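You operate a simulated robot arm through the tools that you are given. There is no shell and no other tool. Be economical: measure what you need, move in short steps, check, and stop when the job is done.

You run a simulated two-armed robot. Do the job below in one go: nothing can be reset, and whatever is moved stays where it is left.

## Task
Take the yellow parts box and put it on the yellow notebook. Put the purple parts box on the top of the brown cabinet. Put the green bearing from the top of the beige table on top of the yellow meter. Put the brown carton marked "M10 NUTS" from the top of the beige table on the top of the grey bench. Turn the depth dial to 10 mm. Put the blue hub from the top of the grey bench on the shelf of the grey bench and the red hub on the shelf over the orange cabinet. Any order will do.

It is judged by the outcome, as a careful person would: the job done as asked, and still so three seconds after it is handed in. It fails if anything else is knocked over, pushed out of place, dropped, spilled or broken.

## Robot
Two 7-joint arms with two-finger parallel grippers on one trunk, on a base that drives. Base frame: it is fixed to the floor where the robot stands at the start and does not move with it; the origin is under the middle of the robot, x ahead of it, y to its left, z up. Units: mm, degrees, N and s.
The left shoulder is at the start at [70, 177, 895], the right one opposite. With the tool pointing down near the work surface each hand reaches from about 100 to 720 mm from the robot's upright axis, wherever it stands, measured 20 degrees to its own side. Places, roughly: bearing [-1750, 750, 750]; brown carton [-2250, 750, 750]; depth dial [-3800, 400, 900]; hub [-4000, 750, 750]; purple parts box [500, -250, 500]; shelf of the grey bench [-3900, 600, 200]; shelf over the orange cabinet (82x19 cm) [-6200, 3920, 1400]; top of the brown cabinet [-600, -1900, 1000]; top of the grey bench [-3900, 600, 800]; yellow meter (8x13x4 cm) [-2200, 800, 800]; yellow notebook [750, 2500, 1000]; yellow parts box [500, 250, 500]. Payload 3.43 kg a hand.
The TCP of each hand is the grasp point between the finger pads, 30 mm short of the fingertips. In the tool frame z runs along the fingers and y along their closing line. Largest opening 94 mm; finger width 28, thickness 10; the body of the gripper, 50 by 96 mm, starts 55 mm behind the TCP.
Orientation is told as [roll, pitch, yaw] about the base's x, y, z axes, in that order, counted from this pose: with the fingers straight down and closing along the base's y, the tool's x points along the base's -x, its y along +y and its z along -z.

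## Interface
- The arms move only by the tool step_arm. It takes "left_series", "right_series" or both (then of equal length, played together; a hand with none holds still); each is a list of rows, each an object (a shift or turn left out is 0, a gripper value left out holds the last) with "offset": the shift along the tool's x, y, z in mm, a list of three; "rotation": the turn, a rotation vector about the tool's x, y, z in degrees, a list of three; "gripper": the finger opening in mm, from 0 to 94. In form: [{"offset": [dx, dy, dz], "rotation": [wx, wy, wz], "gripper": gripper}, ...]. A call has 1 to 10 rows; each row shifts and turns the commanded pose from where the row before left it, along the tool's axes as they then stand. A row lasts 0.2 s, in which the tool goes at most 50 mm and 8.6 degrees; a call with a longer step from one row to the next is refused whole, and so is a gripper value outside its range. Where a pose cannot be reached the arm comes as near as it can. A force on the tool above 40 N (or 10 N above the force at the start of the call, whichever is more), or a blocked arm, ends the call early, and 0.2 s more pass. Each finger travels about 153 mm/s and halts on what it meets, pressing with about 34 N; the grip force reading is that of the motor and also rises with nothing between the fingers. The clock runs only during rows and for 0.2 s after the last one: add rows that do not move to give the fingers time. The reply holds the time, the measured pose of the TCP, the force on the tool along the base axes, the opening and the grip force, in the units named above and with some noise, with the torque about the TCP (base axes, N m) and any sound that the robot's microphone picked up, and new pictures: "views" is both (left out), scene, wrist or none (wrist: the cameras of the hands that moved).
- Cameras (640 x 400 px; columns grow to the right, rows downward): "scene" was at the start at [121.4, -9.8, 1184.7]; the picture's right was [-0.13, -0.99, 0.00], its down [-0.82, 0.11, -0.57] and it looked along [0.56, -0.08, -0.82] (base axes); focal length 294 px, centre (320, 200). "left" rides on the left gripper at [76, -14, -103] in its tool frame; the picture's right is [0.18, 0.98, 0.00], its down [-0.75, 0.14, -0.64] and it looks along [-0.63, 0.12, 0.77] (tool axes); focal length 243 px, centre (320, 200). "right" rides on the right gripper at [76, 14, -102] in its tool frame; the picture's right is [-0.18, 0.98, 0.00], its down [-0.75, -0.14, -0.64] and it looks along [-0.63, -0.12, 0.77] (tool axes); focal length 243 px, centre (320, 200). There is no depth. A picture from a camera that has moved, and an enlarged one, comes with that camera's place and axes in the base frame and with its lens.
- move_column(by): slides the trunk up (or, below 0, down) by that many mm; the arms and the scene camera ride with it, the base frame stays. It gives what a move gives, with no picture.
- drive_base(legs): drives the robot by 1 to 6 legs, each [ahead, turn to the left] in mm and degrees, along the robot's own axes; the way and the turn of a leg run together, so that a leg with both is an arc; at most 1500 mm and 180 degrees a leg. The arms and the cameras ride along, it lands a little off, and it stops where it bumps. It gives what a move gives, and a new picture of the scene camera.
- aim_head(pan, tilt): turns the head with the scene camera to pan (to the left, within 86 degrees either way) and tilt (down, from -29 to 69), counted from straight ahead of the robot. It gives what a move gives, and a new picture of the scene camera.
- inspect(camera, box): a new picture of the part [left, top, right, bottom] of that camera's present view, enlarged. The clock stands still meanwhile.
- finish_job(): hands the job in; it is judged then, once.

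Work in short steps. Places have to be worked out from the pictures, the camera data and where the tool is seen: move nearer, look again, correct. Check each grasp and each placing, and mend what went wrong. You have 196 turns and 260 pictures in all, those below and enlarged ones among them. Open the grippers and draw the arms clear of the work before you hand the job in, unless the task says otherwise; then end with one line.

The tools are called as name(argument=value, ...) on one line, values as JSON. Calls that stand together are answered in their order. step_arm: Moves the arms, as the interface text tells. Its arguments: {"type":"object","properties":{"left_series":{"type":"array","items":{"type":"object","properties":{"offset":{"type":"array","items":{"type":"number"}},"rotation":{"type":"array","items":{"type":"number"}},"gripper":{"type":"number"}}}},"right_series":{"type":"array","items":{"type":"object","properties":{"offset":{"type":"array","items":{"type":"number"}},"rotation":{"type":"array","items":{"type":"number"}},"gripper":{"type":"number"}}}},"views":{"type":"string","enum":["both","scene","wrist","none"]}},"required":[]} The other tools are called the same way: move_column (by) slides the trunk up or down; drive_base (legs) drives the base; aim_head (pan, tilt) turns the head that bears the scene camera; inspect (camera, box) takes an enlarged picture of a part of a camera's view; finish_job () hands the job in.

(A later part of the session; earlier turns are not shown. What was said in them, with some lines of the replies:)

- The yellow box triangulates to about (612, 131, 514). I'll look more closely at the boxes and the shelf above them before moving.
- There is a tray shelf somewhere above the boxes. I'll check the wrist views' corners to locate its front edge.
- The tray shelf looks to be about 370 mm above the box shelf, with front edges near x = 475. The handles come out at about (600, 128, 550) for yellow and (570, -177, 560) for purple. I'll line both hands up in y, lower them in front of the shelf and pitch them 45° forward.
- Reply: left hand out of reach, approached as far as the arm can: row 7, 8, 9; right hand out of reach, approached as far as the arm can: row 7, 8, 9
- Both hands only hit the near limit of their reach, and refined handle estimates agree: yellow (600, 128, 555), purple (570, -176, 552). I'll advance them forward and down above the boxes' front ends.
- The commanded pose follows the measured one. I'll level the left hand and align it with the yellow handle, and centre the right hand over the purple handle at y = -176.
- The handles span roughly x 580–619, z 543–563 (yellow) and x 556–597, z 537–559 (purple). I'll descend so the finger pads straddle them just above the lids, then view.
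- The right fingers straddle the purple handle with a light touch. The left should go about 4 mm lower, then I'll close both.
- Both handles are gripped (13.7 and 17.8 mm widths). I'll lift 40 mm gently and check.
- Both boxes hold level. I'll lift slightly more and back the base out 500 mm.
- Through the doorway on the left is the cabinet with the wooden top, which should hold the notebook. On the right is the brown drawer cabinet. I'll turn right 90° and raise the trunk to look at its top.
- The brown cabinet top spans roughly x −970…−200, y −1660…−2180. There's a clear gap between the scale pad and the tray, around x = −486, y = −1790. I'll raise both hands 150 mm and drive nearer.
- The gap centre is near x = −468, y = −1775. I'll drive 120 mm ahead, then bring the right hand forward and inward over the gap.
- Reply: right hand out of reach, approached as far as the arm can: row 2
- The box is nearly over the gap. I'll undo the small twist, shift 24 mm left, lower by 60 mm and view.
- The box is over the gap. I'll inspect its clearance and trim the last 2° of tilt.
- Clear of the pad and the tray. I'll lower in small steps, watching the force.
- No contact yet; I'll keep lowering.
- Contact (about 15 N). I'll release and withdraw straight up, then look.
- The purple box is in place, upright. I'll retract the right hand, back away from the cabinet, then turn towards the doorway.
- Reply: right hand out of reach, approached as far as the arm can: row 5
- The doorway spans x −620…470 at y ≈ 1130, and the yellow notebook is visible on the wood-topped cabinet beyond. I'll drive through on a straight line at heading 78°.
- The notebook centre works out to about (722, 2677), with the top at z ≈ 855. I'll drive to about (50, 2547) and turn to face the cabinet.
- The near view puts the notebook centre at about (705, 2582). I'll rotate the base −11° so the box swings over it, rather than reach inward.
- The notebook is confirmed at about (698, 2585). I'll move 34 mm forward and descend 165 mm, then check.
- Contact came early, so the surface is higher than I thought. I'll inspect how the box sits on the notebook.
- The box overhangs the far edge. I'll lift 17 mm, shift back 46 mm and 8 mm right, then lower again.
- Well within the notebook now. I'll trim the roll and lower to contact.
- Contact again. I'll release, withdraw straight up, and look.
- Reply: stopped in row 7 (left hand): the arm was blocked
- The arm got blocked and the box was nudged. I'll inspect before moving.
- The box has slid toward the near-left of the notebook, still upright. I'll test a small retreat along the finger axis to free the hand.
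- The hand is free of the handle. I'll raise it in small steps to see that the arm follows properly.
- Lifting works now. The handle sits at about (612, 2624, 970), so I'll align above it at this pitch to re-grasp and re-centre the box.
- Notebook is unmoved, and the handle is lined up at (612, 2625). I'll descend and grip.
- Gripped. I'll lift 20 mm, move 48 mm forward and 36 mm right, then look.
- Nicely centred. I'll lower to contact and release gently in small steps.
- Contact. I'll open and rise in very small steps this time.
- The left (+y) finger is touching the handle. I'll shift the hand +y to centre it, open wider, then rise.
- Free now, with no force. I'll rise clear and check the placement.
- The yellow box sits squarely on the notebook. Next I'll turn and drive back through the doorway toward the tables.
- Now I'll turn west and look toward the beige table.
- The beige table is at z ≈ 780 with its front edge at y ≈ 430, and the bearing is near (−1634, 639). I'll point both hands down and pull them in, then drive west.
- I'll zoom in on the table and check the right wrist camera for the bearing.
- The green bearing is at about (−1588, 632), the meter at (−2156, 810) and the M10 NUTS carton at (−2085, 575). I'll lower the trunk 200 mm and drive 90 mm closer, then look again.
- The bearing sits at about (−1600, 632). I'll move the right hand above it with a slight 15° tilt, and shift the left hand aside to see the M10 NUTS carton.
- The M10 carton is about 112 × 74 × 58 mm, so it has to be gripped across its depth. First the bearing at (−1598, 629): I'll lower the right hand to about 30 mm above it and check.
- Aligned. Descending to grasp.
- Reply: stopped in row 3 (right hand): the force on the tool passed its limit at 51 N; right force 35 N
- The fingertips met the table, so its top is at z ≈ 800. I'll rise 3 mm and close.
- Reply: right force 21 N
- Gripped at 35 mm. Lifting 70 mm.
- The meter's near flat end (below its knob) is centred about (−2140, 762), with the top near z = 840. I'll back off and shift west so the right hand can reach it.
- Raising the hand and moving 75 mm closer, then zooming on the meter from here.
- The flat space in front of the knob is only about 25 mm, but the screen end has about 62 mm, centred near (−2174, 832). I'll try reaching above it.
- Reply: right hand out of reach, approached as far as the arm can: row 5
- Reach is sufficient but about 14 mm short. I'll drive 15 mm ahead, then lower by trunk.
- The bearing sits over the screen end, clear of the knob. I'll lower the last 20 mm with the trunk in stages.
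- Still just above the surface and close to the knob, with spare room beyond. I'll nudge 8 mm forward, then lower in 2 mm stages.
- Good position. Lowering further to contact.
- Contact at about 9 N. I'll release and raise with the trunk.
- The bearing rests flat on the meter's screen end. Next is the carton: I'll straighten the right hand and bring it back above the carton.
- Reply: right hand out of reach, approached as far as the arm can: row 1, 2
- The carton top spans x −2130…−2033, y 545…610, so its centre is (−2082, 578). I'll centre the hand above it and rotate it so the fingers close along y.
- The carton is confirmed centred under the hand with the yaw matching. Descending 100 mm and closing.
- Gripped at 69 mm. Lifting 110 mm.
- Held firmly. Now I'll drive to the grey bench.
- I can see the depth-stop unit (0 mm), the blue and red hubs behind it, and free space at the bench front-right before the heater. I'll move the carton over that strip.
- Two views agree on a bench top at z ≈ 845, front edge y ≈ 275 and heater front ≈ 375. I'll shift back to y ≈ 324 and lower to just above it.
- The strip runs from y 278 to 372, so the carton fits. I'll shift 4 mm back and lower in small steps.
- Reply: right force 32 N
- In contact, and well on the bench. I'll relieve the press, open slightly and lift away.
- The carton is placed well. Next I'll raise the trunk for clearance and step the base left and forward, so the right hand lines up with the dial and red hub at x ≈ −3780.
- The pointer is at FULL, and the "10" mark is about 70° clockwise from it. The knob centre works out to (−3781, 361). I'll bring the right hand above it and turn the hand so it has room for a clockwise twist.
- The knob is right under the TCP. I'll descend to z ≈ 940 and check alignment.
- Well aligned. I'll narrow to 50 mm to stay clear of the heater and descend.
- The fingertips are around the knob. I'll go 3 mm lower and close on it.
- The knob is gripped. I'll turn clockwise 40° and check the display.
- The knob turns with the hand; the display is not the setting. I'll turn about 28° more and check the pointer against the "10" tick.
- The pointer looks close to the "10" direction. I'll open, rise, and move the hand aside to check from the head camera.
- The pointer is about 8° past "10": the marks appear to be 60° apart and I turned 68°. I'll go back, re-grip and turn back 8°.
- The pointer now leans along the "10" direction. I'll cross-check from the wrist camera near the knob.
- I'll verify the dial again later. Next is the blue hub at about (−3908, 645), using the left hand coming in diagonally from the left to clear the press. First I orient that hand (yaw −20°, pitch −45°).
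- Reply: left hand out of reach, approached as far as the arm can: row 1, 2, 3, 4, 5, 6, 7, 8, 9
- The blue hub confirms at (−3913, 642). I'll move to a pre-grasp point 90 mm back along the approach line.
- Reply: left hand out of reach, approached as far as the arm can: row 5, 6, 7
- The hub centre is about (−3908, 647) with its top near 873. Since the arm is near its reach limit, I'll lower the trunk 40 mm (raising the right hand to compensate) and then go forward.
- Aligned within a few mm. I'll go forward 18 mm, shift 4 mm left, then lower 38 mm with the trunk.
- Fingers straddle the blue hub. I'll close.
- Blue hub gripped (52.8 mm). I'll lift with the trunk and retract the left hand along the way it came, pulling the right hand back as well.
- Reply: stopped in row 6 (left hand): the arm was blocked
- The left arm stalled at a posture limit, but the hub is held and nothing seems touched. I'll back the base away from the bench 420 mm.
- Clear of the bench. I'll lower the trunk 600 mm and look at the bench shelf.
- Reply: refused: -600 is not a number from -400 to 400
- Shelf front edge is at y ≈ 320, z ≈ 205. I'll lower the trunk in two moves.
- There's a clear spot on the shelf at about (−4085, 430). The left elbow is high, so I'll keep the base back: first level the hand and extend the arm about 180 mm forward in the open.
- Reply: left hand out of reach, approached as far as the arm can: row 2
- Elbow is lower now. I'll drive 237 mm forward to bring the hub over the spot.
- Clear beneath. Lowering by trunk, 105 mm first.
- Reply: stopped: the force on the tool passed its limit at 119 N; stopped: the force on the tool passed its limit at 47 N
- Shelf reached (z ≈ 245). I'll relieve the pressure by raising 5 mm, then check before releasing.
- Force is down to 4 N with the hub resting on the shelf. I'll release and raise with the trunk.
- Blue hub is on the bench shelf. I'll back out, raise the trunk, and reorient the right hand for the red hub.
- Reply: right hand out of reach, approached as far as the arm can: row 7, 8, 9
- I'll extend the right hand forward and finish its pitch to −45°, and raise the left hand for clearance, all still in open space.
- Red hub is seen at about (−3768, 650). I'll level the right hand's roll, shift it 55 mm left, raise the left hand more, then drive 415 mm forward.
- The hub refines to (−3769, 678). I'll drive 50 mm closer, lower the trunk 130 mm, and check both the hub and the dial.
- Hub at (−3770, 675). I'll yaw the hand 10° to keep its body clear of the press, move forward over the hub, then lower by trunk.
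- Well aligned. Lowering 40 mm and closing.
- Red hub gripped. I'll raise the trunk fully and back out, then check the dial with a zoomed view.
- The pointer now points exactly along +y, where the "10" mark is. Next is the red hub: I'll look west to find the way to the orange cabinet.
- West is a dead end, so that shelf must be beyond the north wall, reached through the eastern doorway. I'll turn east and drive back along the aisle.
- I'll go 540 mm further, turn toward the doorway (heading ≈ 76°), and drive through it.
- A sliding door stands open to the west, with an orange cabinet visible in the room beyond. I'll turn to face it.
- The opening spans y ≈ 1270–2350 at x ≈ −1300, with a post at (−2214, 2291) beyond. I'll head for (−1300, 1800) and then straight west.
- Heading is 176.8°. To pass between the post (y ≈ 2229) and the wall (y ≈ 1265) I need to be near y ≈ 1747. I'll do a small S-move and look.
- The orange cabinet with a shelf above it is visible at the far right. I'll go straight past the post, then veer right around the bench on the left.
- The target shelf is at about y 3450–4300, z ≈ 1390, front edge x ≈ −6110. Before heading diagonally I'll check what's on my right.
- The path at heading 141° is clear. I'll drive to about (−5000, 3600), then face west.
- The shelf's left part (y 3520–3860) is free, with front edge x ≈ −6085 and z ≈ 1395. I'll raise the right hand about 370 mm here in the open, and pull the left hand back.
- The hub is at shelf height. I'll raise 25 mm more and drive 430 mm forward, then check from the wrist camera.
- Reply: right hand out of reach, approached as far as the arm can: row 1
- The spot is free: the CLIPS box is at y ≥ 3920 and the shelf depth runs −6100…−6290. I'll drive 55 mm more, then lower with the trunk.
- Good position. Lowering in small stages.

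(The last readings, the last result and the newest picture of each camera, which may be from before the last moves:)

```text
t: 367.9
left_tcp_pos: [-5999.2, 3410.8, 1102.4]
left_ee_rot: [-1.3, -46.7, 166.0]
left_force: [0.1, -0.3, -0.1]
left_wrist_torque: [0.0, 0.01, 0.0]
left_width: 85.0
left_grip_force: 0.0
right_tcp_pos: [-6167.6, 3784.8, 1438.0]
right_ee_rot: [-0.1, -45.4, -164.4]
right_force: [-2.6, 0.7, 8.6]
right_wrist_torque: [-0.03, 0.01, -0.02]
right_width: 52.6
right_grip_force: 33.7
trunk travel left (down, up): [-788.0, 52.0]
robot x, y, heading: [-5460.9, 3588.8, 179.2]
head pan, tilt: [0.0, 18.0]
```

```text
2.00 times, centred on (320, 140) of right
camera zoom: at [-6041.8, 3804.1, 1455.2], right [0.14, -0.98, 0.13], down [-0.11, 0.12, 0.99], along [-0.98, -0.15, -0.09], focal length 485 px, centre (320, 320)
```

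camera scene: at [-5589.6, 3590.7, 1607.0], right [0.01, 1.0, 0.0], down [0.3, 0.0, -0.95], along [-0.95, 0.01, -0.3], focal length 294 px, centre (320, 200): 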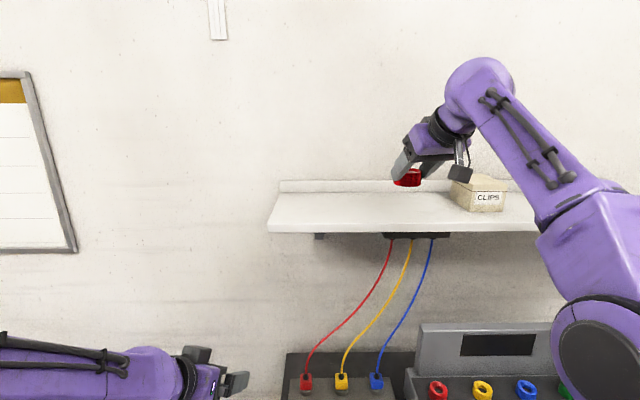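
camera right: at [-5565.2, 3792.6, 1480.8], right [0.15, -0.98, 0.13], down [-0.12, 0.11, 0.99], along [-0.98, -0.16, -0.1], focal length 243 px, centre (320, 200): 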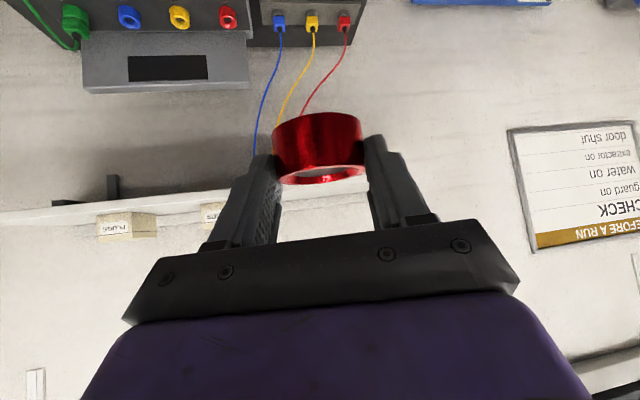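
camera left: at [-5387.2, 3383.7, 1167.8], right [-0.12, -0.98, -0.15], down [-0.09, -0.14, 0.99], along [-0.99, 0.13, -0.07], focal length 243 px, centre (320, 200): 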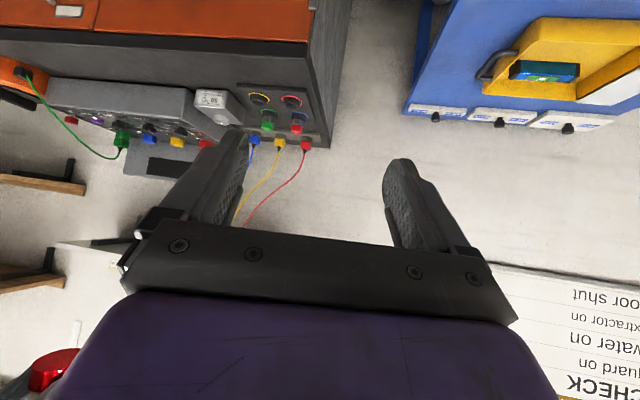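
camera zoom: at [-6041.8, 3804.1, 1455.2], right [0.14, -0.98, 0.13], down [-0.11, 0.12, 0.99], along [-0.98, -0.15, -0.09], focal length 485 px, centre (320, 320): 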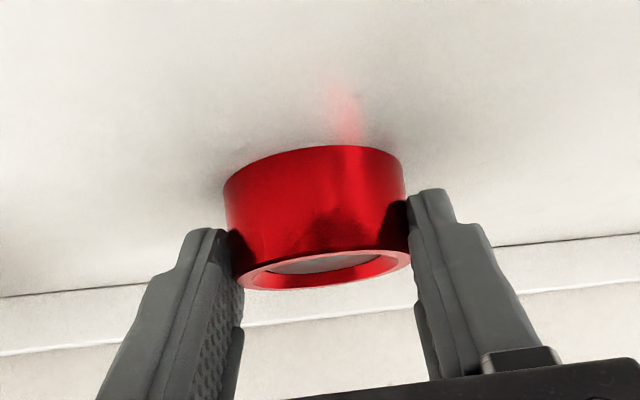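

Contact (about 10 N), with the hub flat on the shelf. I'll release and raise with the trunk.

step_arm(right_series=[{"gripper": 60}, {"gripper": 80}, {}], views="none")

move_column(by=52)

step_arm(right_series=[{"offset": [-10, 0, -10]}, {"offset": [-5, 0, -20]}, {"offset": [0, 0, -25]}, {}])

```text
t: 368.7
left_tcp_pos: [-6001.0, 3412.3, 1101.7]
left_ee_rot: [-1.4, -46.7, 166.1]
left_force: [0.2, 0.9, 0.1]
left_wrist_torque: [-0.04, 0.01, -0.01]
left_width: 85.2
left_grip_force: 0.0
right_tcp_pos: [-6168.7, 3785.2, 1435.4]
right_ee_rot: [-0.1, -45.3, -164.4]
right_force: [-1.0, -0.4, 0.1]
right_wrist_torque: [0.01, 0.01, -0.01]
right_width: 80.0
right_grip_force: 0.1
trunk travel left (down, up): [-788.0, 52.0]
robot x, y, heading: [-5458.9, 3591.6, 179.3]
head pan, tilt: [0.0, 18.0]
```

```text
t: 369.6
left_tcp_pos: [-6000.0, 3412.3, 1154.2]
left_ee_rot: [-1.3, -46.6, 166.1]
left_force: [0.2, -0.3, 0.6]
left_wrist_torque: [-0.02, 0.03, 0.02]
left_width: 84.9
left_grip_force: 0.1
right_tcp_pos: [-6168.2, 3784.2, 1487.4]
right_ee_rot: [-0.1, -45.2, -164.5]
right_force: [-0.4, 0.1, -0.5]
right_wrist_torque: [0.01, -0.01, -0.02]
right_width: 80.0
right_grip_force: 0.1
trunk travel left (down, up): [-840.0, 0.0]
robot x, y, heading: [-5459.8, 3590.8, 179.3]
head pan, tilt: [0.0, 18.0]
```

```text
t: 370.6
left_tcp_pos: [-6001.0, 3411.7, 1153.7]
left_ee_rot: [-1.2, -46.7, 166.1]
left_force: [-0.4, 0.1, 0.7]
left_wrist_torque: [0.0, 0.0, -0.02]
left_width: 84.9
left_grip_force: 0.1
right_tcp_pos: [-6138.5, 3794.1, 1528.9]
right_ee_rot: [-0.2, -45.3, -164.4]
right_force: [-0.6, -0.7, 0.4]
right_wrist_torque: [0.02, 0.01, -0.02]
right_width: 80.3
right_grip_force: 0.1
right hand out of reach, approached as far as the arm can: row 1
trunk travel left (down, up): [-840.0, 0.0]
robot x, y, heading: [-5458.8, 3588.1, 179.4]
head pan, tilt: [0.0, 18.0]
camera scene: at [-5603.6, 3591.1, 1605.6], right [0.01, 1.0, 0.0], down [0.31, 0.0, -0.95], along [-0.95, 0.01, -0.31], focal length 294 px, centre (320, 200)
camera right: at [-6012.5, 3814.0, 1545.6], right [0.14, -0.98, 0.13], down [-0.11, 0.12, 0.99], along [-0.98, -0.15, -0.09], focal length 243 px, centre (320, 200)
```

scene: 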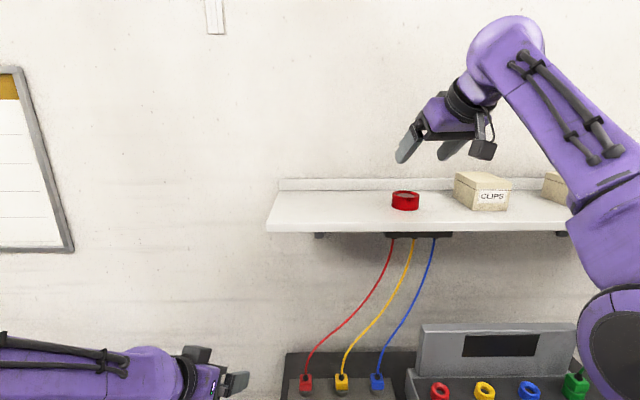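
right: 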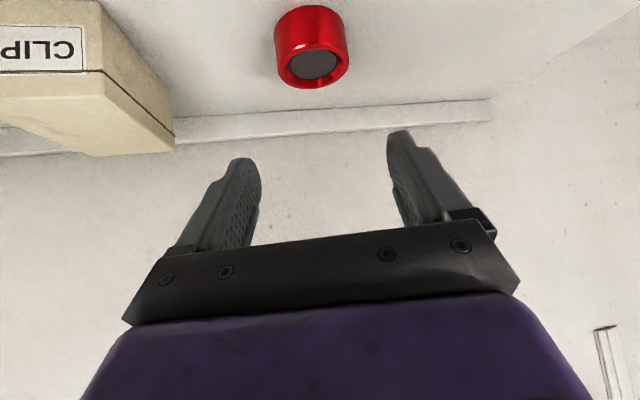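

The red hub stands on the shelf, clear of the other items. I'll back the arms away from the shelf before handing in.

drive_base(legs=[[-450, 0]])

```text
t: 373.3
left_tcp_pos: [-5550.2, 3406.5, 1152.9]
left_ee_rot: [-1.2, -46.6, 166.0]
left_force: [-0.3, 0.2, 0.3]
left_wrist_torque: [0.0, 0.01, 0.04]
left_width: 85.0
left_grip_force: 0.0
right_tcp_pos: [-5688.1, 3788.8, 1527.1]
right_ee_rot: [0.0, -45.2, -164.5]
right_force: [-0.4, 0.5, 0.5]
right_wrist_torque: [0.02, -0.01, -0.02]
right_width: 80.2
right_grip_force: 0.1
trunk travel left (down, up): [-840.0, 0.0]
robot x, y, heading: [-5011.2, 3582.2, 179.0]
head pan, tilt: [0.0, 18.0]
camera scene: at [-5153.4, 3584.6, 1605.4], right [0.02, 1.0, 0.0], down [0.31, 0.0, -0.95], along [-0.95, 0.01, -0.31], focal length 294 px, centre (320, 200)
```

scene: 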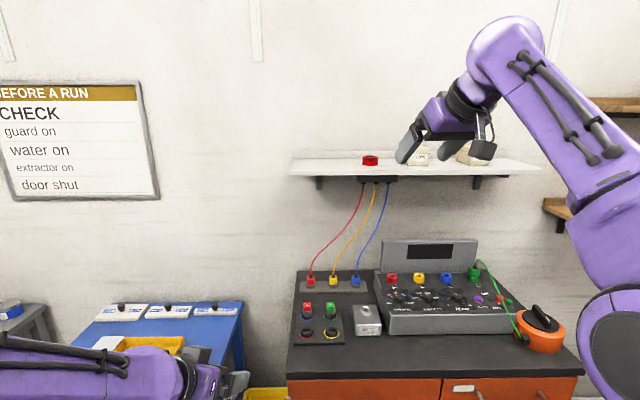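

Everything is placed, both grippers are open and the arms are clear, so I'm handing in.

finish_job()

```text
The job is handed in.
```

I finished and handed in all seven parts of the job: both parts boxes, the bearing, the M10 NUTS carton, the depth dial and both hubs. The dial is set to 10 mm by its pointer, because its display stayed at 0 mm and couldn't confirm the setting.
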